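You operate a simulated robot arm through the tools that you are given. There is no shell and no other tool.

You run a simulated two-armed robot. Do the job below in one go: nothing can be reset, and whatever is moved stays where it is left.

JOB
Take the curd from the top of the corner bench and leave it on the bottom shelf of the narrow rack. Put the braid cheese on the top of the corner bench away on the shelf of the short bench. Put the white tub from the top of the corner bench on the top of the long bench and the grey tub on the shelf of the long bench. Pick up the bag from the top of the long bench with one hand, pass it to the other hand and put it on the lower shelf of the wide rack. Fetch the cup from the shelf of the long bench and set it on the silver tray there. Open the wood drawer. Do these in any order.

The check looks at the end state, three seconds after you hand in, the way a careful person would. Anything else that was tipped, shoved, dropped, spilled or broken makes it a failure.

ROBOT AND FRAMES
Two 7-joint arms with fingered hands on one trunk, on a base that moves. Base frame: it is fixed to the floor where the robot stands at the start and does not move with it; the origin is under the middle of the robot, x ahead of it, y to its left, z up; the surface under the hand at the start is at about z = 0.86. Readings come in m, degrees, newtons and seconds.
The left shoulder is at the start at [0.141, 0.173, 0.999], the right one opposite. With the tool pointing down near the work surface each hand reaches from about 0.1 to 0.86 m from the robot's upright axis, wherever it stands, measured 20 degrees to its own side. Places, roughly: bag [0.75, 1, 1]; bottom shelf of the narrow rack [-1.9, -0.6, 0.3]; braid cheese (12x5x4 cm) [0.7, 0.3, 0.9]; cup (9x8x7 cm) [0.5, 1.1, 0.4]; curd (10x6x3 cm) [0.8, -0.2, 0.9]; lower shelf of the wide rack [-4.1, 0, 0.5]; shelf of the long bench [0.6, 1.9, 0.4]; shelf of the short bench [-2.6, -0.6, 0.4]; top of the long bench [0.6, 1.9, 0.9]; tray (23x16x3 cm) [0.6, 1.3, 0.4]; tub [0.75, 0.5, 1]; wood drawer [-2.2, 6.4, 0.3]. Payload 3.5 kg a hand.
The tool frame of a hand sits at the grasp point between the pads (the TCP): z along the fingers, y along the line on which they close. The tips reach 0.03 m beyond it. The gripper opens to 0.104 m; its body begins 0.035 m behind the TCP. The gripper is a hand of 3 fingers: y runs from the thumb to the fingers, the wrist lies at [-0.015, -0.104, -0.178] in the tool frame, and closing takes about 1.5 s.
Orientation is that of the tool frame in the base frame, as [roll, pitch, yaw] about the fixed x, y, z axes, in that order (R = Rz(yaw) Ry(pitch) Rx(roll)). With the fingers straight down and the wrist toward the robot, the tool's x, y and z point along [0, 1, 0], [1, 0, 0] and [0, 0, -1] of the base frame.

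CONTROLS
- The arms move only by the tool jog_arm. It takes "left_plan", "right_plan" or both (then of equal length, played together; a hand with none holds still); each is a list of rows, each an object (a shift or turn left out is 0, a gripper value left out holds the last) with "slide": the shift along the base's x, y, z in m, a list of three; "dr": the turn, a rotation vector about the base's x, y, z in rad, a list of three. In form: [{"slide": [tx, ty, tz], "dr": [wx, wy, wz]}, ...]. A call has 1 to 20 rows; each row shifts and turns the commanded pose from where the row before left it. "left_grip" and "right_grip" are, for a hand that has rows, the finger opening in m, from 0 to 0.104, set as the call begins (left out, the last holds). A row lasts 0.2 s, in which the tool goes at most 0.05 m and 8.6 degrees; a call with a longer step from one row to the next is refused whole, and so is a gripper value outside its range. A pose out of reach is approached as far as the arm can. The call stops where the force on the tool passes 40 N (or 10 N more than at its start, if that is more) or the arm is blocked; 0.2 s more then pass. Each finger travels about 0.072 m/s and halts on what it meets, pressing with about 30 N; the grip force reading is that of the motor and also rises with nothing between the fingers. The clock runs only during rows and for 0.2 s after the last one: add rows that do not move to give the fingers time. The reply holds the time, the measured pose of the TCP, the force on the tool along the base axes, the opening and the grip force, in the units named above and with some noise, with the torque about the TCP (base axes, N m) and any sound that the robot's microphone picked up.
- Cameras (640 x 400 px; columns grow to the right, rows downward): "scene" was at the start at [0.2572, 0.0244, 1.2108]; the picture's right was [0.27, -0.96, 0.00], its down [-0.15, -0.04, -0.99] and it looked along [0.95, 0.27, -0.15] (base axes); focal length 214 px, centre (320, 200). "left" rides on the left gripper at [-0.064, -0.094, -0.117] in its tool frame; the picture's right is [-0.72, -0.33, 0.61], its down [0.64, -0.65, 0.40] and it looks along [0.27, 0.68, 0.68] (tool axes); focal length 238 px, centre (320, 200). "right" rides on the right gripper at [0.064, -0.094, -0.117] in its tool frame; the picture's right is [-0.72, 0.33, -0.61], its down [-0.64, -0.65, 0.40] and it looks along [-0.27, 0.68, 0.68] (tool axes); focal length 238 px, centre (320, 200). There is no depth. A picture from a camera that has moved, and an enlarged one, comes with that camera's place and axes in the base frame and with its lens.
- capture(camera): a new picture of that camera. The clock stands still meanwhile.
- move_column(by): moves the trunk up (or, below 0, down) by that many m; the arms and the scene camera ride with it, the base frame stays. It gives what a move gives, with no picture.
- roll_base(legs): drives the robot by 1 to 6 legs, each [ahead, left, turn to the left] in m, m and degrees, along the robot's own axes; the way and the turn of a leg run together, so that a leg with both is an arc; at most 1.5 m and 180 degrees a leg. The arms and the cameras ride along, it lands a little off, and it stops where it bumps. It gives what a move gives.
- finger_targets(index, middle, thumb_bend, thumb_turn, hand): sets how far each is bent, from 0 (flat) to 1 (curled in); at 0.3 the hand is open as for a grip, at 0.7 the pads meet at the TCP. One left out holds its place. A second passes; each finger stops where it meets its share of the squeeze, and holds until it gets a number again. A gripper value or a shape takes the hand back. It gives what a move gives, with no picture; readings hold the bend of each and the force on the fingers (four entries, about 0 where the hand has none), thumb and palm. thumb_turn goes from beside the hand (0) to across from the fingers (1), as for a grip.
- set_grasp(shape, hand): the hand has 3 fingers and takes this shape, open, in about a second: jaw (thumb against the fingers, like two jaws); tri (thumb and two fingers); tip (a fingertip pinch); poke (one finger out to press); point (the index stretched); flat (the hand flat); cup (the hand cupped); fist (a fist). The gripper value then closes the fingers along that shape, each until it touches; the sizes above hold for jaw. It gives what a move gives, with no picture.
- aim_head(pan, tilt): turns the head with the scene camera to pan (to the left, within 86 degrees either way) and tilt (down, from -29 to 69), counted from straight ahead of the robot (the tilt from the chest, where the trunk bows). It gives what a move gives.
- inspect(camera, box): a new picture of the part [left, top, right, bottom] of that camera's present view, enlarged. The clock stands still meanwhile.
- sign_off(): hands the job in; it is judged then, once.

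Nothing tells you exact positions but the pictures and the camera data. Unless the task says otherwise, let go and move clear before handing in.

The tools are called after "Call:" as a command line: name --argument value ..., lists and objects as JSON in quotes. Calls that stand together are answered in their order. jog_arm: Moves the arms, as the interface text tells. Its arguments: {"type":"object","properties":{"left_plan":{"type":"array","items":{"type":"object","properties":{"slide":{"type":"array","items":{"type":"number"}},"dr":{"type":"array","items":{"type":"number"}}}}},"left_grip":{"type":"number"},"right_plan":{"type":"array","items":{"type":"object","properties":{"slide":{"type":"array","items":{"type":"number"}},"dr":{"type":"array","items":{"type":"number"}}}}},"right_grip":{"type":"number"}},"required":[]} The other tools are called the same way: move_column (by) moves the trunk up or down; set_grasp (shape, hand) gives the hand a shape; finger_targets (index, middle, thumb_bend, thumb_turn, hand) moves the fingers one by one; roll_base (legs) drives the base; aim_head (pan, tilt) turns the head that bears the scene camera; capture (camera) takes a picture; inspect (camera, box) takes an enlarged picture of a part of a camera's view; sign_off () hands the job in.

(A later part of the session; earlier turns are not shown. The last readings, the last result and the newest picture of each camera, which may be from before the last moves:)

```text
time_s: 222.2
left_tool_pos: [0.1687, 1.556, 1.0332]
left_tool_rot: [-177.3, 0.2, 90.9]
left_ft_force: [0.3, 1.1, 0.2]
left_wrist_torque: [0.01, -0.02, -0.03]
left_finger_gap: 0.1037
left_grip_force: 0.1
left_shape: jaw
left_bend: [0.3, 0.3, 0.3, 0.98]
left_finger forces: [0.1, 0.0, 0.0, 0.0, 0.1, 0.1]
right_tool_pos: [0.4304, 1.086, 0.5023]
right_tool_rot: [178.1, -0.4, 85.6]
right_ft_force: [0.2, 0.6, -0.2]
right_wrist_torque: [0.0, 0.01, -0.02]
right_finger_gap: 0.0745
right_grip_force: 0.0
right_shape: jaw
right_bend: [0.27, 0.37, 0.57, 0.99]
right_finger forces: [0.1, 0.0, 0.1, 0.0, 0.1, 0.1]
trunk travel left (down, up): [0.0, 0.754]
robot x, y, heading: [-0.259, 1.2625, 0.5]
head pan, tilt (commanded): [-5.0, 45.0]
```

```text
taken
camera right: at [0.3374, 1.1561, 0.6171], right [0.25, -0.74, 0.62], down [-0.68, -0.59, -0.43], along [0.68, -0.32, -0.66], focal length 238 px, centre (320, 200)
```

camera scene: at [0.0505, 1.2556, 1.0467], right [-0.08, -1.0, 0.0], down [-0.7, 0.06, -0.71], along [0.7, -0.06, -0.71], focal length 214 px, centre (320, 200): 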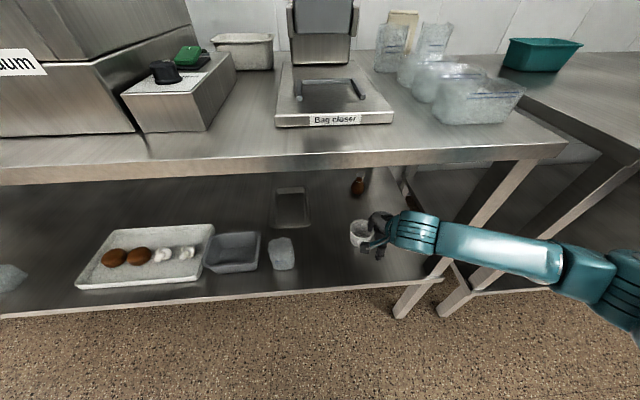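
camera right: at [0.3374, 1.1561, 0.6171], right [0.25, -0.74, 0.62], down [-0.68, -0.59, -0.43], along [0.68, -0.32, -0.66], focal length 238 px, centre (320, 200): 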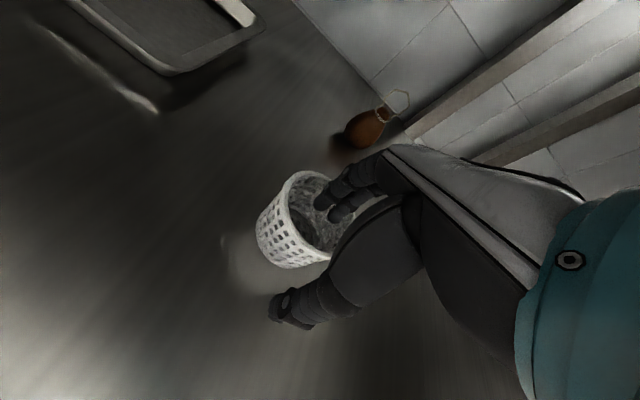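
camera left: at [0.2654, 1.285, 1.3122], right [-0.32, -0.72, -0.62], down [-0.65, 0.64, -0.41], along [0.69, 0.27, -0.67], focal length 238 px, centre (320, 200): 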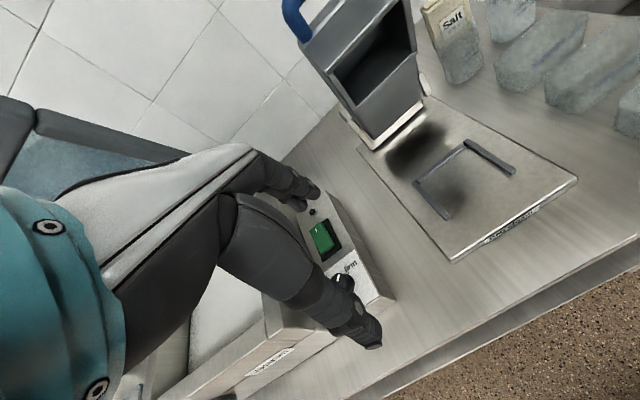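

Fingers are entering the cup, thumb outside. I'll go down the last bit and close.

Call:
jog_arm --right_plan '[{"slide": [0, 0, -0.015]}, {"slide": [0, 0, -0.013]}, {}]'

Call:
capture --camera "right"

```text
time_s: 223.0
left_tool_pos: [0.1701, 1.5572, 1.0329]
left_tool_rot: [-177.4, 0.1, 90.9]
left_ft_force: [-0.5, -0.3, -0.8]
left_wrist_torque: [0.03, -0.01, 0.03]
left_finger_gap: 0.1037
left_grip_force: 0.0
left_shape: jaw
left_bend: [0.3, 0.3, 0.3, 0.98]
left_finger forces: [0.1, 0.0, 0.0, 0.1, 0.0, 0.1]
right_tool_pos: [0.4296, 1.0853, 0.4749]
right_tool_rot: [178.1, -0.4, 85.8]
right_ft_force: [-0.1, 0.6, -0.1]
right_wrist_torque: [-0.03, 0.01, 0.01]
right_finger_gap: 0.0746
right_grip_force: 0.0
right_shape: jaw
right_bend: [0.27, 0.37, 0.57, 0.99]
right_finger forces: [0.1, 0.1, 0.0, 0.0, 0.0, 0.0]
trunk travel left (down, up): [0.0, 0.754]
robot x, y, heading: [-0.2617, 1.2656, 0.4]
head pan, tilt (commanded): [-5.0, 45.0]
```

```text
taken
camera right: at [0.3367, 1.1562, 0.5887], right [0.25, -0.74, 0.62], down [-0.68, -0.59, -0.43], along [0.68, -0.32, -0.66], focal length 238 px, centre (320, 200)
```

right: 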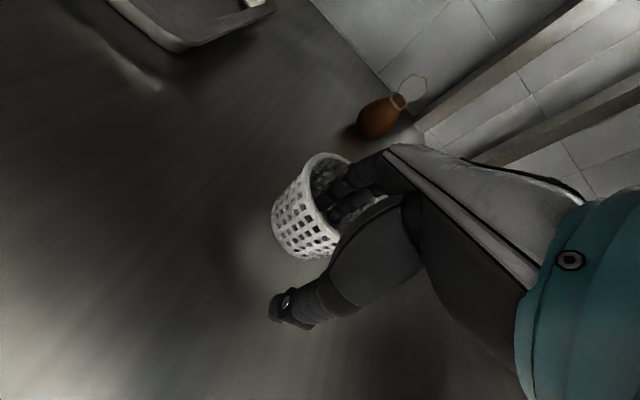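

Call:
jog_arm --right_plan '[{}, {}, {}, {}, {}, {}, {}, {}]' --right_grip 0.0

Call:
capture --camera "right"

```text
time_s: 224.8
left_tool_pos: [0.1696, 1.5572, 1.0326]
left_tool_rot: [-177.4, 0.1, 90.9]
left_ft_force: [-0.5, 0.8, 0.2]
left_wrist_torque: [0.0, -0.01, -0.01]
left_finger_gap: 0.1037
left_grip_force: 0.0
left_shape: jaw
left_bend: [0.3, 0.3, 0.3, 0.98]
left_finger forces: [0.0, 0.0, 0.1, 0.0, 0.0, 0.0]
right_tool_pos: [0.4298, 1.0867, 0.475]
right_tool_rot: [178.1, -0.4, 85.9]
right_ft_force: [0.2, 0.7, 1.2]
right_wrist_torque: [-0.01, -0.04, 0.01]
right_finger_gap: 0.001
right_grip_force: 29.6
right_shape: jaw
right_bend: [0.7, 0.7, 0.71, 1.0]
right_finger forces: [16.5, 9.7, 0.1, 0.0, 26.3, 0.0]
trunk travel left (down, up): [0.0, 0.754]
robot x, y, heading: [-0.2618, 1.2622, 0.4]
head pan, tilt (commanded): [-5.0, 45.0]
```

```text
taken
camera right: at [0.3367, 1.1562, 0.5888], right [0.25, -0.74, 0.62], down [-0.68, -0.59, -0.43], along [0.68, -0.32, -0.66], focal length 238 px, centre (320, 200)
```

right: 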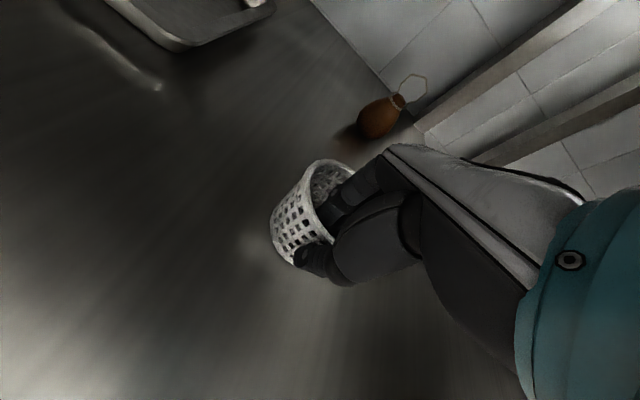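

Cup wall is gripped. I'll lift it a few centimetres and check.

Call:
jog_arm --right_plan '[{"slide": [0, 0, 0.02]}, {"slide": [0, 0, 0.025]}, {"slide": [0, 0, 0.02]}, {}]'

Call:
capture --camera "right"

Call:
inspect --camera "scene" --box '[240, 130, 480, 300]'

```text
time_s: 225.8
left_tool_pos: [0.1687, 1.5571, 1.0323]
left_tool_rot: [-177.4, 0.2, 90.9]
left_ft_force: [-0.9, -0.4, -0.3]
left_wrist_torque: [0.05, -0.01, 0.03]
left_finger_gap: 0.1037
left_grip_force: 0.0
left_shape: jaw
left_bend: [0.3, 0.3, 0.3, 0.98]
left_finger forces: [0.1, 0.0, 0.0, 0.0, 0.1, 0.0]
right_tool_pos: [0.4305, 1.0853, 0.5403]
right_tool_rot: [178.1, -0.3, 85.9]
right_ft_force: [-0.3, 0.4, -0.2]
right_wrist_torque: [-0.02, 0.05, 0.0]
right_finger_gap: 0.0009
right_grip_force: 30.3
right_shape: jaw
right_bend: [0.7, 0.7, 0.71, 1.0]
right_finger forces: [16.7, 9.7, 0.1, 0.1, 26.6, 0.0]
trunk travel left (down, up): [0.0, 0.754]
robot x, y, heading: [-0.2604, 1.2625, 0.0]
head pan, tilt (commanded): [-5.0, 45.0]
```

```text
taken
camera right: at [0.3371, 1.1553, 0.6546], right [0.25, -0.74, 0.62], down [-0.68, -0.59, -0.43], along [0.68, -0.32, -0.66], focal length 238 px, centre (320, 200)
```

right: 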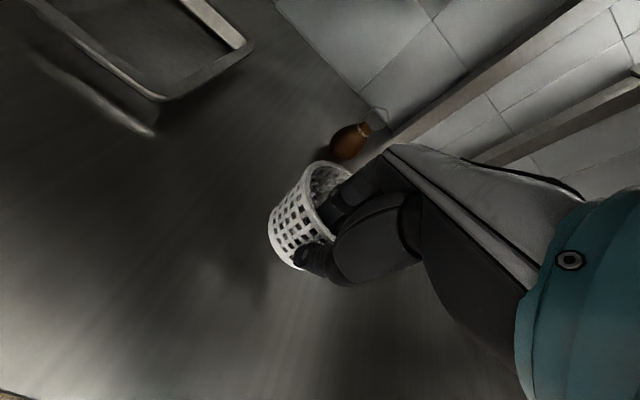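

```text
2.35 times, centred on (360, 215) of scene
camera zoom: at [0.0503, 1.2556, 1.0467], right [-0.08, -1.0, 0.0], down [-0.7, 0.06, -0.71], along [0.7, -0.06, -0.71], focal length 505 px, centre (226, 165)
```

zoom: 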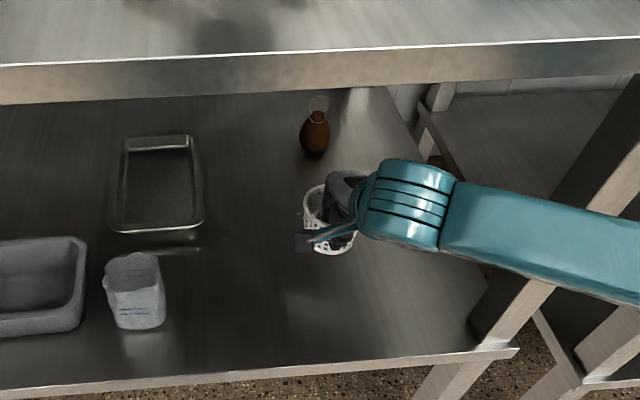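

The cup is held level. The tray spans x 0.53–0.74, y 1.25–1.39, but a tall clear cup stands in front of it, so I'll come at it from the right: first shift the base, then extend.

Call:
roll_base --legs '[[0, 0.1, 0]]'

Call:
jog_arm --right_plan '[{"slide": [0.03, 0, 0], "dr": [0, -0.05, 0]}, {"slide": [0.03, 0, 0], "dr": [0, -0.05, 0]}, {"slide": [0.03, 0, 0], "dr": [0, -0.04, 0]}]'

Call:
capture --camera "scene"

Call:
capture --camera "right"

```text
time_s: 227.0
left_tool_pos: [0.169, 1.654, 1.0316]
left_tool_rot: [-177.3, 0.2, 90.9]
left_ft_force: [0.3, 0.3, -0.3]
left_wrist_torque: [0.02, -0.02, 0.0]
left_finger_gap: 0.1036
left_grip_force: 0.0
left_shape: jaw
left_bend: [0.3, 0.3, 0.3, 0.98]
left_finger forces: [0.0, 0.0, 0.1, 0.0, 0.1, 0.0]
right_tool_pos: [0.4295, 1.1825, 0.5405]
right_tool_rot: [178.1, -0.4, 85.7]
right_ft_force: [0.6, 0.0, 0.4]
right_wrist_torque: [0.0, 0.0, -0.02]
right_finger_gap: 0.0009
right_grip_force: 30.2
right_shape: jaw
right_bend: [0.7, 0.7, 0.71, 1.0]
right_finger forces: [16.7, 9.8, 0.0, 0.1, 26.8, 0.0]
trunk travel left (down, up): [0.0, 0.754]
robot x, y, heading: [-0.2622, 1.3625, 0.1]
head pan, tilt (commanded): [-5.0, 45.0]
```

```text
time_s: 227.8
left_tool_pos: [0.1694, 1.6534, 1.0322]
left_tool_rot: [-177.4, 0.1, 90.9]
left_ft_force: [0.2, 0.4, -0.4]
left_wrist_torque: [0.0, -0.01, 0.0]
left_finger_gap: 0.1036
left_grip_force: 0.1
left_shape: jaw
left_bend: [0.3, 0.3, 0.3, 0.98]
left_finger forces: [0.0, 0.0, 0.0, 0.1, 0.0, 0.1]
right_tool_pos: [0.519, 1.1814, 0.54]
right_tool_rot: [170.1, -1.0, 85.8]
right_ft_force: [0.0, 0.3, -0.5]
right_wrist_torque: [0.0, 0.03, 0.0]
right_finger_gap: 0.0012
right_grip_force: 30.3
right_shape: jaw
right_bend: [0.7, 0.7, 0.71, 1.0]
right_finger forces: [16.8, 9.9, 0.0, 0.1, 26.8, 0.0]
trunk travel left (down, up): [0.0, 0.754]
robot x, y, heading: [-0.2611, 1.3567, 0.3]
head pan, tilt (commanded): [-5.0, 45.0]
```

```text
taken
camera scene: at [0.0499, 1.3532, 1.0467], right [-0.08, -1.0, 0.0], down [-0.7, 0.06, -0.71], along [0.7, -0.06, -0.71], focal length 214 px, centre (320, 200)
```

scene: 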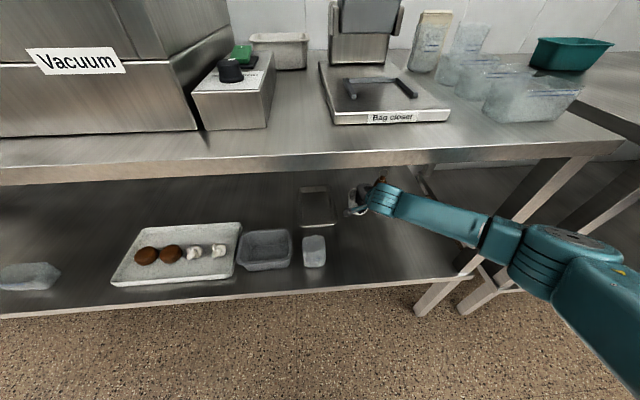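

```text
taken
camera right: at [0.4109, 1.2521, 0.6398], right [0.16, -0.74, 0.65], down [-0.62, -0.59, -0.52], along [0.77, -0.32, -0.56], focal length 238 px, centre (320, 200)
```

right: 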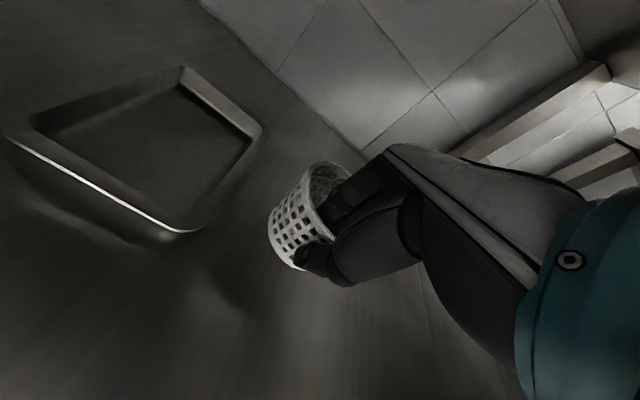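

Reachable with a slight tilt and the elbow stays outside the bench. I'll extend a little more, then slide the base left over the tray.

Call:
jog_arm --right_plan '[{"slide": [0.027, 0, 0]}, {"slide": [0.027, 0, 0]}, {}]'

Call:
roll_base --legs '[[0, 0.135, 0]]'

Call:
capture --camera "right"

Call:
capture --camera "scene"

```text
time_s: 228.6
left_tool_pos: [0.1692, 1.6545, 1.0325]
left_tool_rot: [-177.4, 0.2, 90.9]
left_ft_force: [-0.2, 0.2, 0.6]
left_wrist_torque: [0.0, 0.01, 0.03]
left_finger_gap: 0.1035
left_grip_force: 0.0
left_shape: jaw
left_bend: [0.3, 0.3, 0.3, 0.98]
left_finger forces: [0.0, 0.0, 0.1, 0.0, 0.0, 0.0]
right_tool_pos: [0.5729, 1.1832, 0.5379]
right_tool_rot: [170.2, -0.9, 86.0]
right_ft_force: [0.4, 0.0, -0.5]
right_wrist_torque: [-0.01, 0.01, 0.02]
right_finger_gap: 0.0013
right_grip_force: 30.1
right_shape: jaw
right_bend: [0.7, 0.7, 0.71, 1.0]
right_finger forces: [16.7, 9.8, 0.0, 0.1, 26.7, 0.0]
trunk travel left (down, up): [0.0, 0.754]
robot x, y, heading: [-0.258, 1.3568, 0.1]
head pan, tilt (commanded): [-5.0, 45.0]
```

```text
time_s: 229.9
left_tool_pos: [0.1673, 1.788, 1.0323]
left_tool_rot: [-177.4, 0.0, 91.0]
left_ft_force: [0.4, -0.4, 0.3]
left_wrist_torque: [0.01, -0.01, 0.01]
left_finger_gap: 0.1037
left_grip_force: 0.0
left_shape: jaw
left_bend: [0.3, 0.3, 0.3, 0.98]
left_finger forces: [0.0, 0.0, 0.1, 0.1, 0.0, 0.0]
right_tool_pos: [0.5721, 1.3188, 0.5392]
right_tool_rot: [170.2, -1.0, 85.9]
right_ft_force: [0.6, -0.2, -0.4]
right_wrist_torque: [0.01, 0.0, -0.03]
right_finger_gap: 0.0013
right_grip_force: 29.8
right_shape: jaw
right_bend: [0.7, 0.7, 0.71, 1.0]
right_finger forces: [16.6, 9.8, 0.0, 0.0, 26.6, 0.0]
trunk travel left (down, up): [0.0, 0.754]
robot x, y, heading: [-0.2619, 1.494, 0.2]
head pan, tilt (commanded): [-5.0, 45.0]
```

```text
taken
camera right: at [0.4645, 1.388, 0.6387], right [0.16, -0.74, 0.65], down [-0.62, -0.59, -0.52], along [0.77, -0.32, -0.56], focal length 238 px, centre (320, 200)
```

right: 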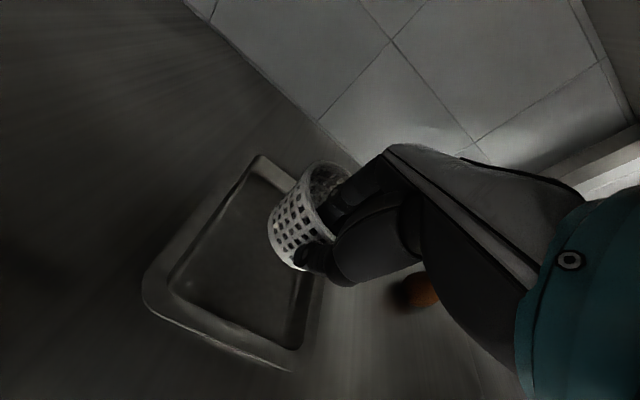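

```text
taken
camera scene: at [0.0491, 1.4873, 1.0468], right [-0.08, -1.0, 0.0], down [-0.7, 0.06, -0.71], along [0.7, -0.06, -0.71], focal length 214 px, centre (320, 200)
```

scene: 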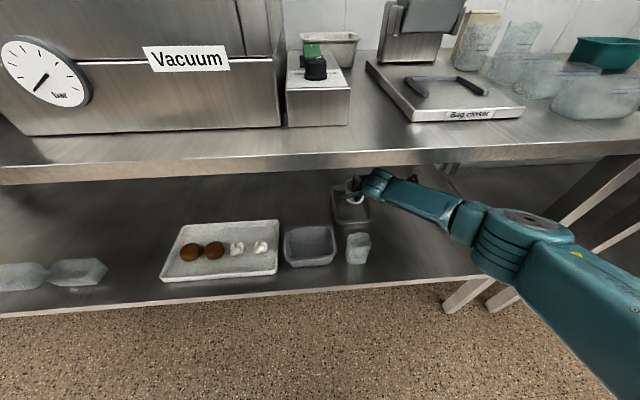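

The cup is over the middle of the tray. I'll lower it gently.

Call:
jog_arm --right_plan '[{"slide": [0, 0, -0.02]}, {"slide": [0, 0, -0.02]}, {}]'

Call:
capture --camera "right"

Call:
inspect --camera "scene" --box '[270, 140, 430, 280]'

```text
time_s: 230.7
left_tool_pos: [0.1677, 1.7887, 1.0319]
left_tool_rot: [-177.4, 0.1, 91.1]
left_ft_force: [0.6, 0.6, -0.1]
left_wrist_torque: [-0.02, 0.01, -0.01]
left_finger_gap: 0.1036
left_grip_force: 0.0
left_shape: jaw
left_bend: [0.3, 0.3, 0.3, 0.98]
left_finger forces: [0.0, 0.0, 0.0, 0.0, 0.0, 0.0]
right_tool_pos: [0.5723, 1.3192, 0.4996]
right_tool_rot: [170.2, -0.9, 85.9]
right_ft_force: [-0.4, -1.0, -0.2]
right_wrist_torque: [0.04, -0.02, 0.02]
right_finger_gap: 0.001
right_grip_force: 30.5
right_shape: jaw
right_bend: [0.7, 0.7, 0.71, 1.0]
right_finger forces: [16.6, 9.7, 0.1, 0.0, 26.6, 0.1]
trunk travel left (down, up): [0.0, 0.754]
robot x, y, heading: [-0.2601, 1.4973, 0.3]
head pan, tilt (commanded): [-5.0, 45.0]
```

```text
taken
camera right: at [0.4644, 1.3893, 0.5996], right [0.16, -0.74, 0.65], down [-0.62, -0.59, -0.52], along [0.77, -0.31, -0.56], focal length 238 px, centre (320, 200)
```

right: 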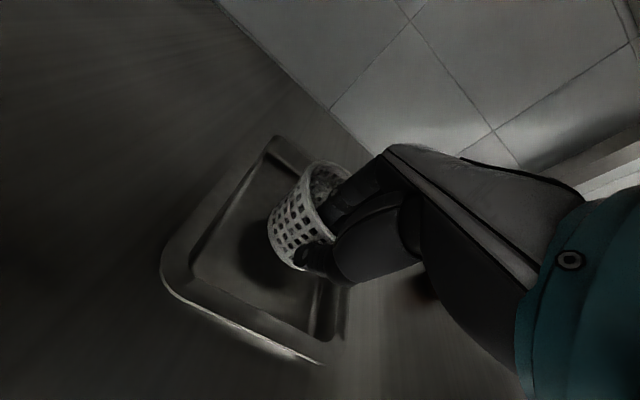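

```text
2.86 times, centred on (350, 210) of scene
camera zoom: at [0.0491, 1.4872, 1.0468], right [-0.08, -1.0, 0.0], down [-0.7, 0.06, -0.71], along [0.7, -0.06, -0.71], focal length 613 px, centre (234, 171)
```

zoom: 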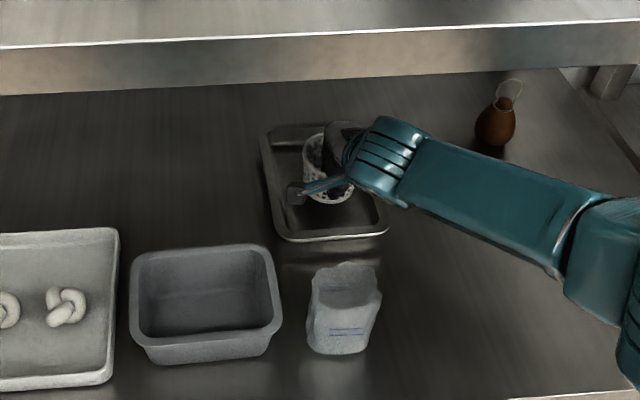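

Call:
jog_arm --right_plan '[{"slide": [0, 0, -0.01]}, {"slide": [0, 0, -0.005]}, {}]'

Call:
jog_arm --right_plan '[{"slide": [0, 0, -0.004]}, {}]'

```text
time_s: 231.5
left_tool_pos: [0.1682, 1.7886, 1.0328]
left_tool_rot: [-177.4, -0.1, 91.0]
left_ft_force: [-0.9, -0.3, 1.0]
left_wrist_torque: [0.05, 0.04, 0.01]
left_finger_gap: 0.1037
left_grip_force: 0.0
left_shape: jaw
left_bend: [0.3, 0.3, 0.3, 0.98]
left_finger forces: [0.0, 0.0, 0.1, 0.0, 0.1, 0.1]
right_tool_pos: [0.5715, 1.319, 0.483]
right_tool_rot: [170.3, -1.1, 85.9]
right_ft_force: [0.5, 0.2, -0.5]
right_wrist_torque: [-0.03, 0.0, 0.04]
right_finger_gap: 0.0014
right_grip_force: 30.0
right_shape: jaw
right_bend: [0.7, 0.7, 0.71, 1.0]
right_finger forces: [16.6, 9.8, 0.1, 0.0, 26.6, 0.0]
trunk travel left (down, up): [0.0, 0.754]
robot x, y, heading: [-0.2603, 1.4928, 0.4]
head pan, tilt (commanded): [-5.0, 45.0]
```

```text
time_s: 232.1
left_tool_pos: [0.1684, 1.7883, 1.0323]
left_tool_rot: [-177.3, 0.1, 91.0]
left_ft_force: [0.0, -0.2, 0.3]
left_wrist_torque: [0.03, 0.01, 0.0]
left_finger_gap: 0.1035
left_grip_force: 0.0
left_shape: jaw
left_bend: [0.3, 0.3, 0.3, 0.98]
left_finger forces: [0.0, 0.0, 0.1, 0.0, 0.0, 0.1]
right_tool_pos: [0.5725, 1.3173, 0.4803]
right_tool_rot: [170.2, -1.0, 85.8]
right_ft_force: [0.7, 0.4, -0.9]
right_wrist_torque: [-0.01, 0.02, 0.0]
right_finger_gap: 0.001
right_grip_force: 30.5
right_shape: jaw
right_bend: [0.7, 0.7, 0.71, 1.0]
right_finger forces: [16.6, 9.8, 0.0, 0.0, 26.6, 0.0]
trunk travel left (down, up): [0.0, 0.754]
robot x, y, heading: [-0.2641, 1.4938, 0.1]
head pan, tilt (commanded): [-5.0, 45.0]
```

Call:
jog_arm --right_plan '[{"slide": [0, 0, -0.003]}, {}, {"slide": [0, 0, -0.003]}, {}]'

Call:
capture --camera "right"

```text
time_s: 233.1
left_tool_pos: [0.1654, 1.7892, 1.0328]
left_tool_rot: [-177.5, 0.0, 91.0]
left_ft_force: [-0.3, -0.3, 0.3]
left_wrist_torque: [0.01, -0.02, 0.0]
left_finger_gap: 0.1036
left_grip_force: 0.0
left_shape: jaw
left_bend: [0.3, 0.3, 0.3, 0.98]
left_finger forces: [0.0, 0.0, 0.1, 0.0, 0.1, 0.0]
right_tool_pos: [0.5736, 1.3166, 0.4768]
right_tool_rot: [169.9, -1.1, 85.9]
right_ft_force: [-0.7, -0.2, 13.8]
right_wrist_torque: [-0.01, -0.03, -0.02]
right_finger_gap: 0.0011
right_grip_force: 30.0
right_shape: jaw
right_bend: [0.7, 0.7, 0.72, 1.0]
right_finger forces: [19.0, 11.8, 0.1, 0.0, 29.4, 0.0]
trunk travel left (down, up): [0.0, 0.754]
robot x, y, heading: [-0.263, 1.4917, 0.4]
head pan, tilt (commanded): [-5.0, 45.0]
```

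```text
taken
camera right: at [0.4648, 1.388, 0.5764], right [0.16, -0.74, 0.65], down [-0.62, -0.59, -0.52], along [0.77, -0.31, -0.55], focal length 238 px, centre (320, 200)
```

right: 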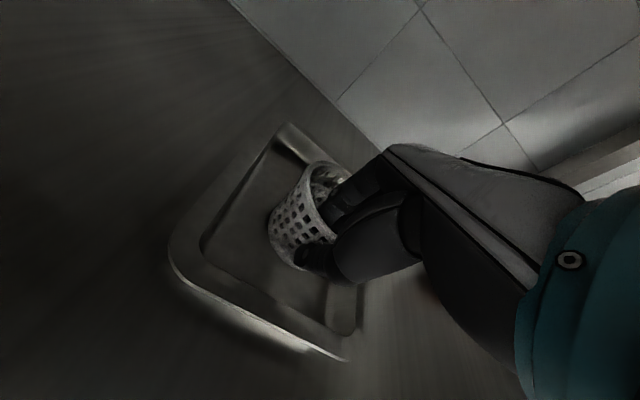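

Contact. I'll ease up 2 mm and open slightly.

Call:
jog_arm --right_plan '[{"slide": [0, 0, 0.002]}, {}]'

Call:
jog_arm --right_plan '[{}, {}, {}, {}]' --right_grip 0.03

Call:
capture --camera "right"

```text
time_s: 233.7
left_tool_pos: [0.1661, 1.788, 1.0333]
left_tool_rot: [-177.3, 0.1, 91.0]
left_ft_force: [-0.2, -0.1, 0.5]
left_wrist_torque: [0.0, 0.0, -0.01]
left_finger_gap: 0.1039
left_grip_force: 0.1
left_shape: jaw
left_bend: [0.3, 0.3, 0.3, 0.98]
left_finger forces: [0.1, 0.0, 0.0, 0.0, 0.1, 0.0]
right_tool_pos: [0.5732, 1.3174, 0.4763]
right_tool_rot: [170.0, -0.9, 85.9]
right_ft_force: [0.6, 0.3, 10.0]
right_wrist_torque: [-0.01, -0.08, 0.0]
right_finger_gap: 0.0015
right_grip_force: 30.2
right_shape: jaw
right_bend: [0.7, 0.7, 0.72, 1.0]
right_finger forces: [18.9, 12.4, 0.0, 0.0, 28.5, 0.0]
trunk travel left (down, up): [0.0, 0.754]
robot x, y, heading: [-0.2609, 1.4933, 0.3]
head pan, tilt (commanded): [-5.0, 45.0]
```

```text
time_s: 234.7
left_tool_pos: [0.1678, 1.7884, 1.0313]
left_tool_rot: [-177.4, 0.0, 91.1]
left_ft_force: [-0.7, 0.4, -0.5]
left_wrist_torque: [0.02, 0.01, 0.0]
left_finger_gap: 0.1038
left_grip_force: 0.1
left_shape: jaw
left_bend: [0.3, 0.3, 0.3, 0.98]
left_finger forces: [0.0, 0.0, 0.1, 0.1, 0.1, 0.1]
right_tool_pos: [0.573, 1.3173, 0.4753]
right_tool_rot: [170.2, -1.0, 85.8]
right_ft_force: [0.2, -0.1, 0.2]
right_wrist_torque: [0.0, 0.0, 0.0]
right_finger_gap: 0.03
right_grip_force: 0.1
right_shape: jaw
right_bend: [0.74, 0.54, 0.74, 1.0]
right_finger forces: [0.0, 0.0, 0.0, 0.0, 0.0, 0.0]
trunk travel left (down, up): [0.0, 0.754]
robot x, y, heading: [-0.2605, 1.4948, 0.1]
head pan, tilt (commanded): [-5.0, 45.0]
```

```text
taken
camera right: at [0.4645, 1.3875, 0.5756], right [0.16, -0.74, 0.65], down [-0.62, -0.59, -0.52], along [0.77, -0.32, -0.56], focal length 238 px, centre (320, 200)
```

right: 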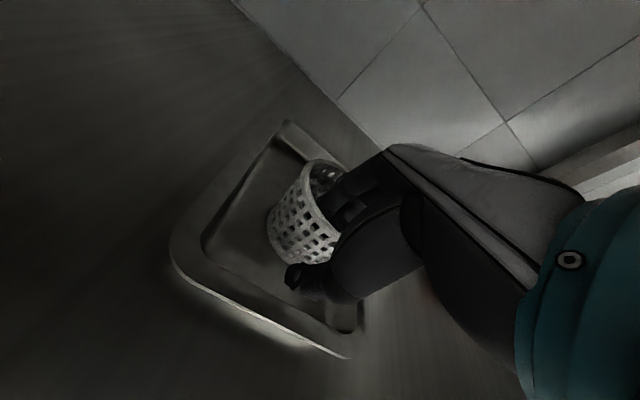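

Call:
jog_arm --right_plan '[{"slide": [0.002, 0, 0.012]}, {"slide": [0.002, 0, 0.015]}, {"slide": [0, 0, 0.02]}, {}]'

Call:
capture --camera "right"

Call:
inspect --camera "scene" --box '[270, 140, 430, 280]'

```text
time_s: 235.7
left_tool_pos: [0.1664, 1.7879, 1.0322]
left_tool_rot: [-177.5, -0.1, 91.0]
left_ft_force: [-0.2, 0.1, -0.5]
left_wrist_torque: [0.01, 0.02, -0.04]
left_finger_gap: 0.104
left_grip_force: 0.1
left_shape: jaw
left_bend: [0.3, 0.3, 0.3, 0.98]
left_finger forces: [0.0, 0.0, 0.1, 0.0, 0.1, 0.0]
right_tool_pos: [0.5765, 1.3175, 0.5237]
right_tool_rot: [170.2, -1.0, 86.0]
right_ft_force: [-0.7, -0.3, 0.2]
right_wrist_torque: [0.0, 0.0, -0.04]
right_finger_gap: 0.0295
right_grip_force: 0.0
right_shape: jaw
right_bend: [0.74, 0.54, 0.74, 1.0]
right_finger forces: [0.0, 0.1, 0.1, 0.1, 0.0, 0.1]
trunk travel left (down, up): [0.0, 0.754]
robot x, y, heading: [-0.2603, 1.4977, 0.7]
head pan, tilt (commanded): [-5.0, 45.0]
```

```text
taken
camera right: at [0.4681, 1.3882, 0.6236], right [0.16, -0.74, 0.65], down [-0.62, -0.59, -0.52], along [0.77, -0.32, -0.56], focal length 238 px, centre (320, 200)
```

right: 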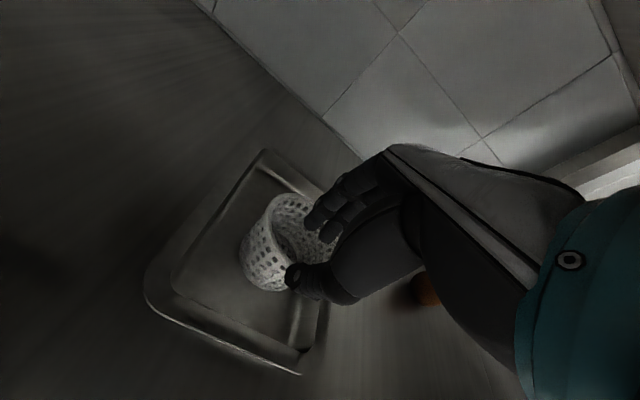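

```text
2.86 times, centred on (350, 210) of scene
camera zoom: at [0.0491, 1.4872, 1.0468], right [-0.08, -1.0, 0.0], down [-0.7, 0.06, -0.71], along [0.7, -0.06, -0.71], focal length 613 px, centre (234, 171)
```

zoom: 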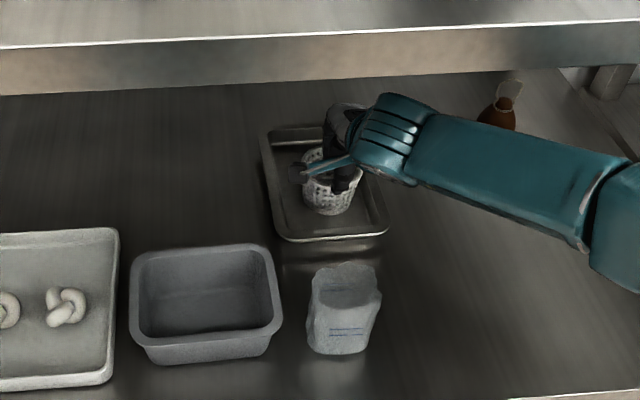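

The cup stands in the tray. I'll raise the hand clear of the rim, slide right, and pull the arm back out the way I came.

Call:
jog_arm --right_plan '[{"slide": [0, 0, 0.018]}, {}]'

Call:
roll_base --legs '[[0, -0.14, 0]]'

Call:
jog_arm --right_plan '[{"slide": [-0.04, 0, 0], "dr": [0, 0.05, 0]}, {"slide": [-0.04, 0, 0], "dr": [0, 0.05, 0]}, {"slide": [-0.04, 0, 0], "dr": [0, 0.04, 0]}, {"slide": [-0.03, 0, 0]}]'

Call:
capture --camera "scene"

```text
time_s: 236.3
left_tool_pos: [0.1678, 1.7883, 1.0325]
left_tool_rot: [-177.5, 0.0, 91.0]
left_ft_force: [0.1, -0.1, -0.6]
left_wrist_torque: [0.01, 0.01, -0.02]
left_finger_gap: 0.1037
left_grip_force: 0.1
left_shape: jaw
left_bend: [0.3, 0.3, 0.3, 0.98]
left_finger forces: [0.1, 0.0, 0.1, 0.1, 0.0, 0.0]
right_tool_pos: [0.5759, 1.3173, 0.5401]
right_tool_rot: [170.2, -0.9, 85.8]
right_ft_force: [0.0, 0.1, 0.0]
right_wrist_torque: [-0.05, 0.03, 0.02]
right_finger_gap: 0.0296
right_grip_force: 0.0
right_shape: jaw
right_bend: [0.74, 0.54, 0.74, 1.0]
right_finger forces: [0.1, 0.0, 0.0, 0.1, 0.0, 0.0]
trunk travel left (down, up): [0.0, 0.754]
robot x, y, heading: [-0.2613, 1.4912, 0.3]
head pan, tilt (commanded): [-5.0, 45.0]
```

```text
time_s: 237.6
left_tool_pos: [0.1695, 1.6456, 1.032]
left_tool_rot: [-177.4, -0.1, 90.9]
left_ft_force: [-0.1, 0.2, 0.7]
left_wrist_torque: [0.0, -0.01, 0.01]
left_finger_gap: 0.1036
left_grip_force: 0.1
left_shape: jaw
left_bend: [0.3, 0.3, 0.3, 0.98]
left_finger forces: [0.0, 0.1, 0.0, 0.0, 0.0, 0.1]
right_tool_pos: [0.5767, 1.1762, 0.542]
right_tool_rot: [170.1, -1.0, 85.8]
right_ft_force: [0.4, -0.7, 0.9]
right_wrist_torque: [0.0, 0.0, 0.0]
right_finger_gap: 0.0295
right_grip_force: 0.0
right_shape: jaw
right_bend: [0.74, 0.54, 0.74, 1.0]
right_finger forces: [0.0, 0.0, 0.0, 0.0, 0.0, 0.0]
trunk travel left (down, up): [0.0, 0.754]
robot x, y, heading: [-0.2624, 1.3508, 0.4]
head pan, tilt (commanded): [-5.0, 45.0]
```

```text
time_s: 238.6
left_tool_pos: [0.1673, 1.6464, 1.0319]
left_tool_rot: [-177.4, 0.1, 91.0]
left_ft_force: [0.1, -0.6, -0.4]
left_wrist_torque: [-0.01, 0.01, 0.01]
left_finger_gap: 0.1039
left_grip_force: 0.1
left_shape: jaw
left_bend: [0.3, 0.3, 0.3, 0.98]
left_finger forces: [0.0, 0.0, 0.0, 0.0, 0.0, 0.0]
right_tool_pos: [0.4252, 1.1734, 0.5427]
right_tool_rot: [178.1, -0.3, 85.6]
right_ft_force: [-0.5, -0.2, 0.8]
right_wrist_torque: [0.01, -0.05, 0.01]
right_finger_gap: 0.0298
right_grip_force: 0.1
right_shape: jaw
right_bend: [0.74, 0.54, 0.74, 1.0]
right_finger forces: [0.0, 0.0, 0.1, 0.1, 0.0, 0.0]
trunk travel left (down, up): [0.0, 0.754]
robot x, y, heading: [-0.2592, 1.3507, 0.4]
head pan, tilt (commanded): [-5.0, 45.0]
```

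```text
taken
camera scene: at [0.0498, 1.3452, 1.0468], right [-0.08, -1.0, 0.0], down [-0.7, 0.06, -0.71], along [0.7, -0.06, -0.71], focal length 214 px, centre (320, 200)
```

scene: 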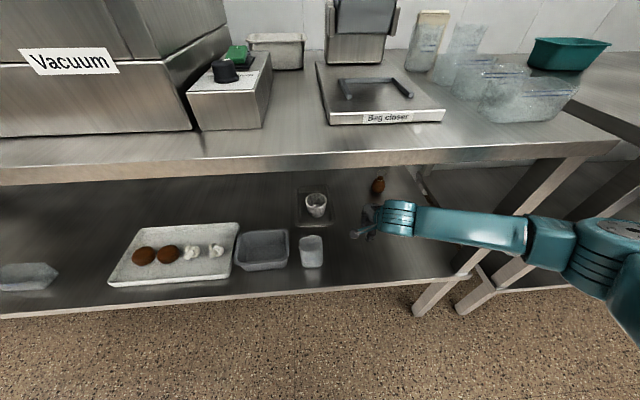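

The cup is on the tray. I'll back out, raise the right arm and the trunk, and prepare for the bag.

Call:
roll_base --legs '[[-0.25, 0, 0]]'

Call:
jog_arm --right_plan '[{"slide": [-0.01, 0, 0.045]}, {"slide": [-0.01, 0, 0.045]}, {"slide": [-0.01, 0, 0.045]}, {"slide": [0, 0, 0.045]}, {"slide": [0, 0, 0.045]}, {"slide": [0, 0, 0.045]}, {"slide": [0, 0, 0.045]}, {"slide": [0, 0, 0.045]}, {"slide": [0, 0, 0.045]}, {"slide": [0, 0, 0.045]}]' --right_grip 0.104

Call:
move_column --by 0.17

Call:
aim_head --pan -15 --tilt 28

Call:
capture --camera "scene"

```text
time_s: 240.4
left_tool_pos: [-0.0795, 1.6469, 1.0322]
left_tool_rot: [-177.5, 0.0, 91.1]
left_ft_force: [0.3, -1.1, 0.3]
left_wrist_torque: [0.02, 0.0, -0.02]
left_finger_gap: 0.1035
left_grip_force: 0.1
left_shape: jaw
left_bend: [0.3, 0.3, 0.3, 0.98]
left_finger forces: [0.1, 0.0, 0.0, 0.0, 0.1, 0.0]
right_tool_pos: [0.1795, 1.1751, 0.5424]
right_tool_rot: [178.1, -0.5, 85.9]
right_ft_force: [0.1, -0.5, 0.2]
right_wrist_torque: [0.02, -0.01, -0.03]
right_finger_gap: 0.03
right_grip_force: 0.0
right_shape: jaw
right_bend: [0.74, 0.54, 0.74, 1.0]
right_finger forces: [0.1, 0.0, 0.1, 0.0, 0.1, 0.1]
trunk travel left (down, up): [0.0, 0.754]
robot x, y, heading: [-0.5072, 1.3475, 0.6]
head pan, tilt (commanded): [-5.0, 45.0]
```

```text
time_s: 242.6
left_tool_pos: [-0.0795, 1.6458, 1.0324]
left_tool_rot: [-177.4, 0.1, 91.1]
left_ft_force: [-0.4, -0.3, 0.2]
left_wrist_torque: [0.02, -0.01, 0.0]
left_finger_gap: 0.1036
left_grip_force: 0.0
left_shape: jaw
left_bend: [0.3, 0.3, 0.3, 0.98]
left_finger forces: [0.0, 0.1, 0.0, 0.0, 0.0, 0.0]
right_tool_pos: [0.1478, 1.1761, 0.9912]
right_tool_rot: [178.1, -0.4, 86.0]
right_ft_force: [0.3, -1.2, -0.5]
right_wrist_torque: [0.02, 0.02, -0.01]
right_finger_gap: 0.1036
right_grip_force: 0.0
right_shape: jaw
right_bend: [0.3, 0.3, 0.3, 0.98]
right_finger forces: [0.0, 0.0, 0.0, 0.0, 0.1, 0.0]
trunk travel left (down, up): [0.0, 0.754]
robot x, y, heading: [-0.5108, 1.3509, 0.5]
head pan, tilt (commanded): [-5.0, 45.0]
```

```text
time_s: 244.5
left_tool_pos: [-0.0781, 1.646, 1.2019]
left_tool_rot: [-177.3, 0.1, 91.1]
left_ft_force: [0.6, -0.2, 0.3]
left_wrist_torque: [0.01, 0.01, 0.03]
left_finger_gap: 0.1036
left_grip_force: 0.1
left_shape: jaw
left_bend: [0.3, 0.3, 0.3, 0.98]
left_finger forces: [0.0, 0.0, 0.0, 0.1, 0.0, 0.0]
right_tool_pos: [0.1515, 1.1748, 1.1607]
right_tool_rot: [178.2, -0.4, 85.8]
right_ft_force: [0.0, -0.1, -0.5]
right_wrist_torque: [0.0, -0.01, 0.04]
right_finger_gap: 0.1037
right_grip_force: 0.0
right_shape: jaw
right_bend: [0.3, 0.3, 0.3, 0.98]
right_finger forces: [0.0, 0.1, 0.1, 0.0, 0.0, 0.0]
trunk travel left (down, up): [-0.17, 0.584]
robot x, y, heading: [-0.5092, 1.3503, 0.6]
head pan, tilt (commanded): [-5.0, 45.0]
```

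```text
time_s: 245.3
left_tool_pos: [-0.078, 1.6463, 1.2019]
left_tool_rot: [-177.4, 0.0, 91.1]
left_ft_force: [-0.5, -0.2, -0.1]
left_wrist_torque: [-0.03, 0.02, 0.0]
left_finger_gap: 0.1038
left_grip_force: 0.1
left_shape: jaw
left_bend: [0.3, 0.3, 0.3, 0.98]
left_finger forces: [0.1, 0.1, 0.0, 0.0, 0.1, 0.0]
right_tool_pos: [0.15, 1.1736, 1.1619]
right_tool_rot: [178.1, -0.3, 85.9]
right_ft_force: [0.1, -0.2, 0.2]
right_wrist_torque: [0.02, -0.03, 0.02]
right_finger_gap: 0.1036
right_grip_force: 0.2
right_shape: jaw
right_bend: [0.3, 0.3, 0.3, 0.98]
right_finger forces: [0.0, 0.0, 0.0, 0.1, 0.0, 0.0]
trunk travel left (down, up): [-0.17, 0.584]
robot x, y, heading: [-0.5056, 1.3508, 0.4]
head pan, tilt (commanded): [-15.0, 28.0]
```

```text
taken
camera scene: at [-0.29, 1.3276, 1.2536], right [-0.25, -0.97, 0.0], down [-0.46, 0.12, -0.88], along [0.85, -0.22, -0.47], focal length 214 px, centre (320, 200)
```

scene: 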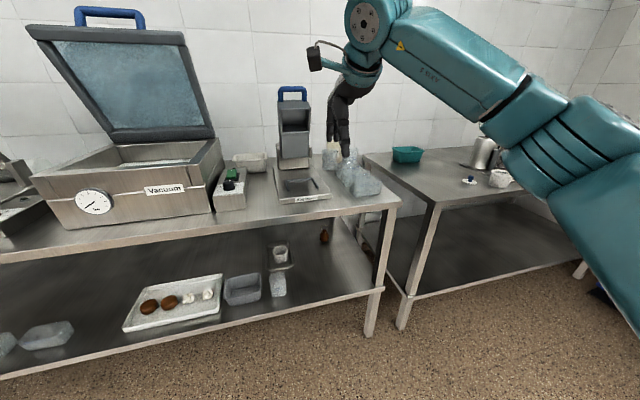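

Now the bag. I'll move to stand in front of it and examine it closely.

Call:
roll_base --legs '[[0, -0.18, 0], [0.4, 0, 0]]'

Call:
aim_head --pan -15 --tilt 20

Call:
inspect --camera "scene" --box '[260, 130, 420, 270]'

Call:
capture --camera "right"

```text
time_s: 248.9
left_tool_pos: [0.3188, 1.4736, 1.2024]
left_tool_rot: [-177.4, 0.1, 91.2]
left_ft_force: [-0.5, 0.0, 0.2]
left_wrist_torque: [-0.01, -0.03, -0.01]
left_finger_gap: 0.1034
left_grip_force: 0.0
left_shape: jaw
left_bend: [0.3, 0.3, 0.3, 0.98]
left_finger forces: [0.0, 0.0, 0.0, 0.0, 0.0, 0.1]
right_tool_pos: [0.5486, 1.0014, 1.1616]
right_tool_rot: [178.2, -0.4, 86.1]
right_ft_force: [0.9, -0.8, -0.3]
right_wrist_torque: [-0.04, 0.03, 0.01]
right_finger_gap: 0.1038
right_grip_force: 0.1
right_shape: jaw
right_bend: [0.3, 0.3, 0.3, 0.98]
right_finger forces: [0.0, 0.0, 0.1, 0.0, 0.0, 0.0]
trunk travel left (down, up): [-0.17, 0.584]
robot x, y, heading: [-0.1099, 1.1727, 0.8]
head pan, tilt (commanded): [-15.0, 28.0]
```

```text
time_s: 249.6
left_tool_pos: [0.3172, 1.4732, 1.2023]
left_tool_rot: [-177.4, 0.1, 91.3]
left_ft_force: [-0.6, 0.0, 0.1]
left_wrist_torque: [-0.02, 0.01, 0.01]
left_finger_gap: 0.1036
left_grip_force: 0.1
left_shape: jaw
left_bend: [0.3, 0.3, 0.3, 0.98]
left_finger forces: [0.0, 0.0, 0.1, 0.0, 0.0, 0.0]
right_tool_pos: [0.5493, 1.0021, 1.162]
right_tool_rot: [178.0, -0.3, 86.1]
right_ft_force: [-0.6, -0.6, 0.7]
right_wrist_torque: [0.02, -0.02, 0.0]
right_finger_gap: 0.104
right_grip_force: 0.0
right_shape: jaw
right_bend: [0.3, 0.3, 0.3, 0.98]
right_finger forces: [0.0, 0.0, 0.0, 0.0, 0.0, 0.1]
trunk travel left (down, up): [-0.17, 0.584]
robot x, y, heading: [-0.1106, 1.1738, 0.6]
head pan, tilt (commanded): [-15.0, 20.0]
```

```text
2.86 times, centred on (340, 200) of scene
camera zoom: at [0.1097, 1.1531, 1.2666], right [-0.25, -0.97, 0.0], down [-0.33, 0.08, -0.94], along [0.91, -0.23, -0.34], focal length 613 px, centre (263, 200)
```

zoom: 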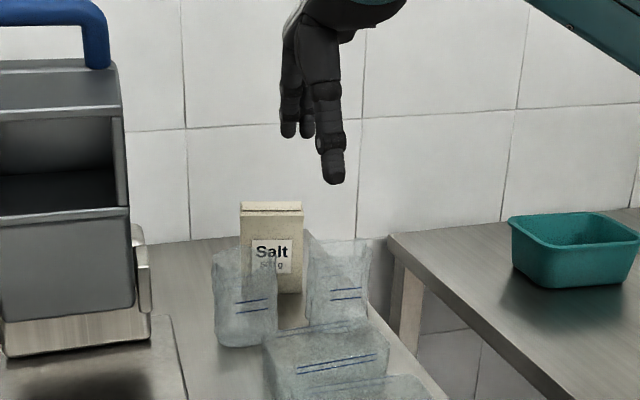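

```text
taken
camera right: at [0.4548, 1.0718, 1.2761], right [0.26, -0.74, 0.62], down [-0.68, -0.59, -0.43], along [0.69, -0.31, -0.66], focal length 238 px, centre (320, 200)
```

right: 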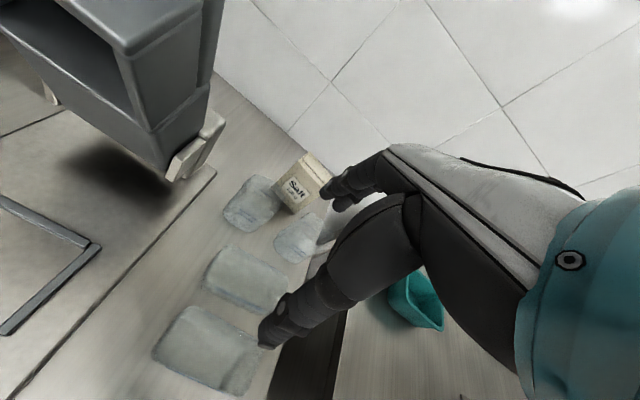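

Call:
inspect --camera "right" --box '[200, 130, 350, 280]'

Call:
inspect --camera "scene" --box '[300, 180, 390, 260]'

```text
2.67 times, centred on (275, 205) of right
camera zoom: at [0.4548, 1.0718, 1.2761], right [0.26, -0.74, 0.62], down [-0.68, -0.59, -0.43], along [0.69, -0.31, -0.66], focal length 636 px, centre (440, 187)
```

zoom: 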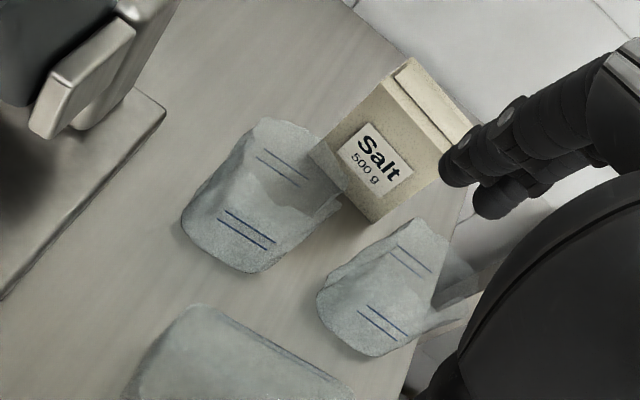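

```text
5.00 times, centred on (345, 220) of scene
camera zoom: at [0.1097, 1.1531, 1.2666], right [-0.25, -0.97, 0.0], down [-0.33, 0.08, -0.94], along [0.91, -0.23, -0.34], focal length 1072 px, centre (195, 100)
```

zoom: 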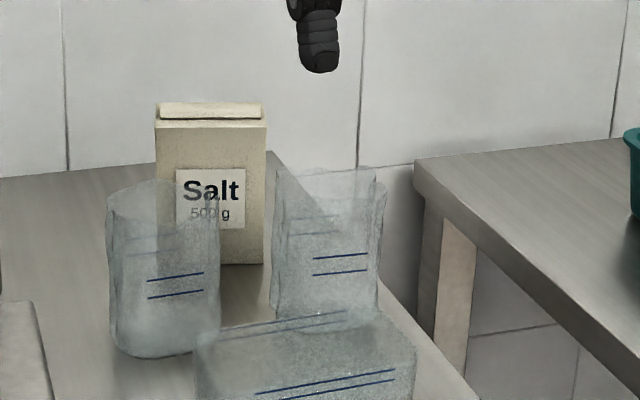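

The salt bag's top centre is about (0.796, 0.973, 1.00), turned 14°, with two clear cups just in front at y≈1.025 and 0.905. I'll go closer and lower the trunk a bit for reach.

Call:
move_column --by -0.06

Call:
roll_base --legs '[[0.13, 0, -0.6]]'

Call:
jog_arm --right_plan '[{"slide": [0, 0, 0.02], "dr": [0, 0, -0.09]}, {"slide": [0, 0, 0.02], "dr": [0, 0, -0.09]}]' --right_grip 0.09

Call:
capture --camera "right"

Call:
capture --camera "scene"

```text
time_s: 250.6
left_tool_pos: [0.3164, 1.4733, 1.1419]
left_tool_rot: [-177.5, 0.1, 91.3]
left_ft_force: [0.2, -0.2, 0.3]
left_wrist_torque: [0.04, 0.0, 0.01]
left_finger_gap: 0.1037
left_grip_force: 0.0
left_shape: jaw
left_bend: [0.3, 0.3, 0.3, 0.98]
left_finger forces: [0.0, 0.1, 0.0, 0.0, 0.0, 0.0]
right_tool_pos: [0.5473, 1.0021, 1.1033]
right_tool_rot: [178.0, -0.4, 86.1]
right_ft_force: [-0.8, 0.8, 0.7]
right_wrist_torque: [0.03, 0.0, 0.01]
right_finger_gap: 0.1037
right_grip_force: 0.0
right_shape: jaw
right_bend: [0.3, 0.3, 0.3, 0.98]
right_finger forces: [0.1, 0.0, 0.0, 0.0, 0.1, 0.0]
trunk travel left (down, up): [-0.11, 0.644]
robot x, y, heading: [-0.108, 1.1756, 0.6]
head pan, tilt (commanded): [-15.0, 20.0]
```

```text
time_s: 251.9
left_tool_pos: [0.4506, 1.4692, 1.1426]
left_tool_rot: [-177.2, 0.0, 90.8]
left_ft_force: [0.5, 0.6, -0.1]
left_wrist_torque: [-0.01, 0.01, 0.02]
left_finger_gap: 0.1037
left_grip_force: 0.2
left_shape: jaw
left_bend: [0.3, 0.3, 0.3, 0.98]
left_finger forces: [0.1, 0.0, 0.0, 0.0, 0.0, 0.0]
right_tool_pos: [0.6745, 0.9956, 1.102]
right_tool_rot: [178.3, -0.4, 85.5]
right_ft_force: [-0.2, -0.9, 0.1]
right_wrist_torque: [0.0, 0.04, -0.01]
right_finger_gap: 0.1039
right_grip_force: 0.1
right_shape: jaw
right_bend: [0.3, 0.3, 0.3, 0.98]
right_finger forces: [0.0, 0.1, 0.0, 0.0, 0.0, 0.1]
trunk travel left (down, up): [-0.11, 0.644]
robot x, y, heading: [0.0189, 1.1762, -0.1]
head pan, tilt (commanded): [-15.0, 20.0]
```

```text
time_s: 252.5
left_tool_pos: [0.4493, 1.4687, 1.1414]
left_tool_rot: [-177.3, 0.1, 90.7]
left_ft_force: [-0.4, 0.4, -0.1]
left_wrist_torque: [-0.05, 0.0, 0.0]
left_finger_gap: 0.1037
left_grip_force: 0.1
left_shape: jaw
left_bend: [0.3, 0.3, 0.3, 0.98]
left_finger forces: [0.1, 0.0, 0.0, 0.0, 0.0, 0.0]
right_tool_pos: [0.6744, 0.9956, 1.1432]
right_tool_rot: [178.1, -0.3, 75.1]
right_ft_force: [-0.5, 0.6, 0.0]
right_wrist_torque: [0.02, -0.04, 0.01]
right_finger_gap: 0.0903
right_grip_force: 0.0
right_shape: jaw
right_bend: [0.28, 0.32, 0.41, 0.98]
right_finger forces: [0.0, 0.0, 0.0, 0.1, 0.1, 0.0]
trunk travel left (down, up): [-0.11, 0.644]
robot x, y, heading: [0.0171, 1.1751, 0.1]
head pan, tilt (commanded): [-15.0, 20.0]
```

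```text
taken
camera right: at [0.5957, 1.0831, 1.2565], right [0.11, -0.78, 0.62], down [-0.78, -0.45, -0.43], along [0.61, -0.44, -0.66], focal length 238 px, centre (320, 200)
```

right: 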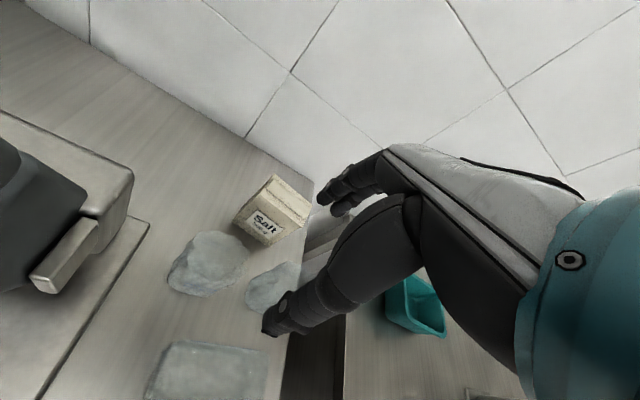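

```text
taken
camera scene: at [0.271, 1.1518, 1.2036], right [-0.26, -0.97, 0.0], down [-0.33, 0.09, -0.94], along [0.91, -0.24, -0.34], focal length 214 px, centre (320, 200)
```

scene: 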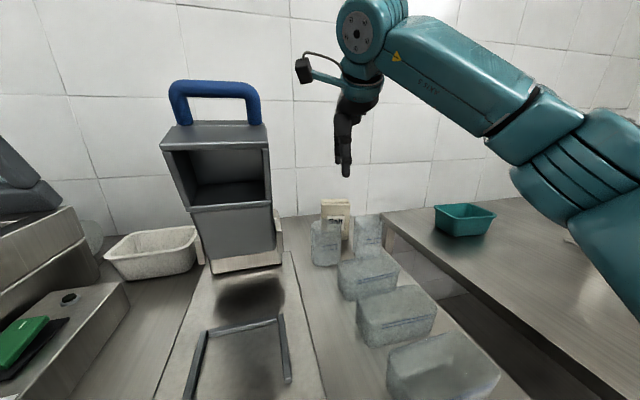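

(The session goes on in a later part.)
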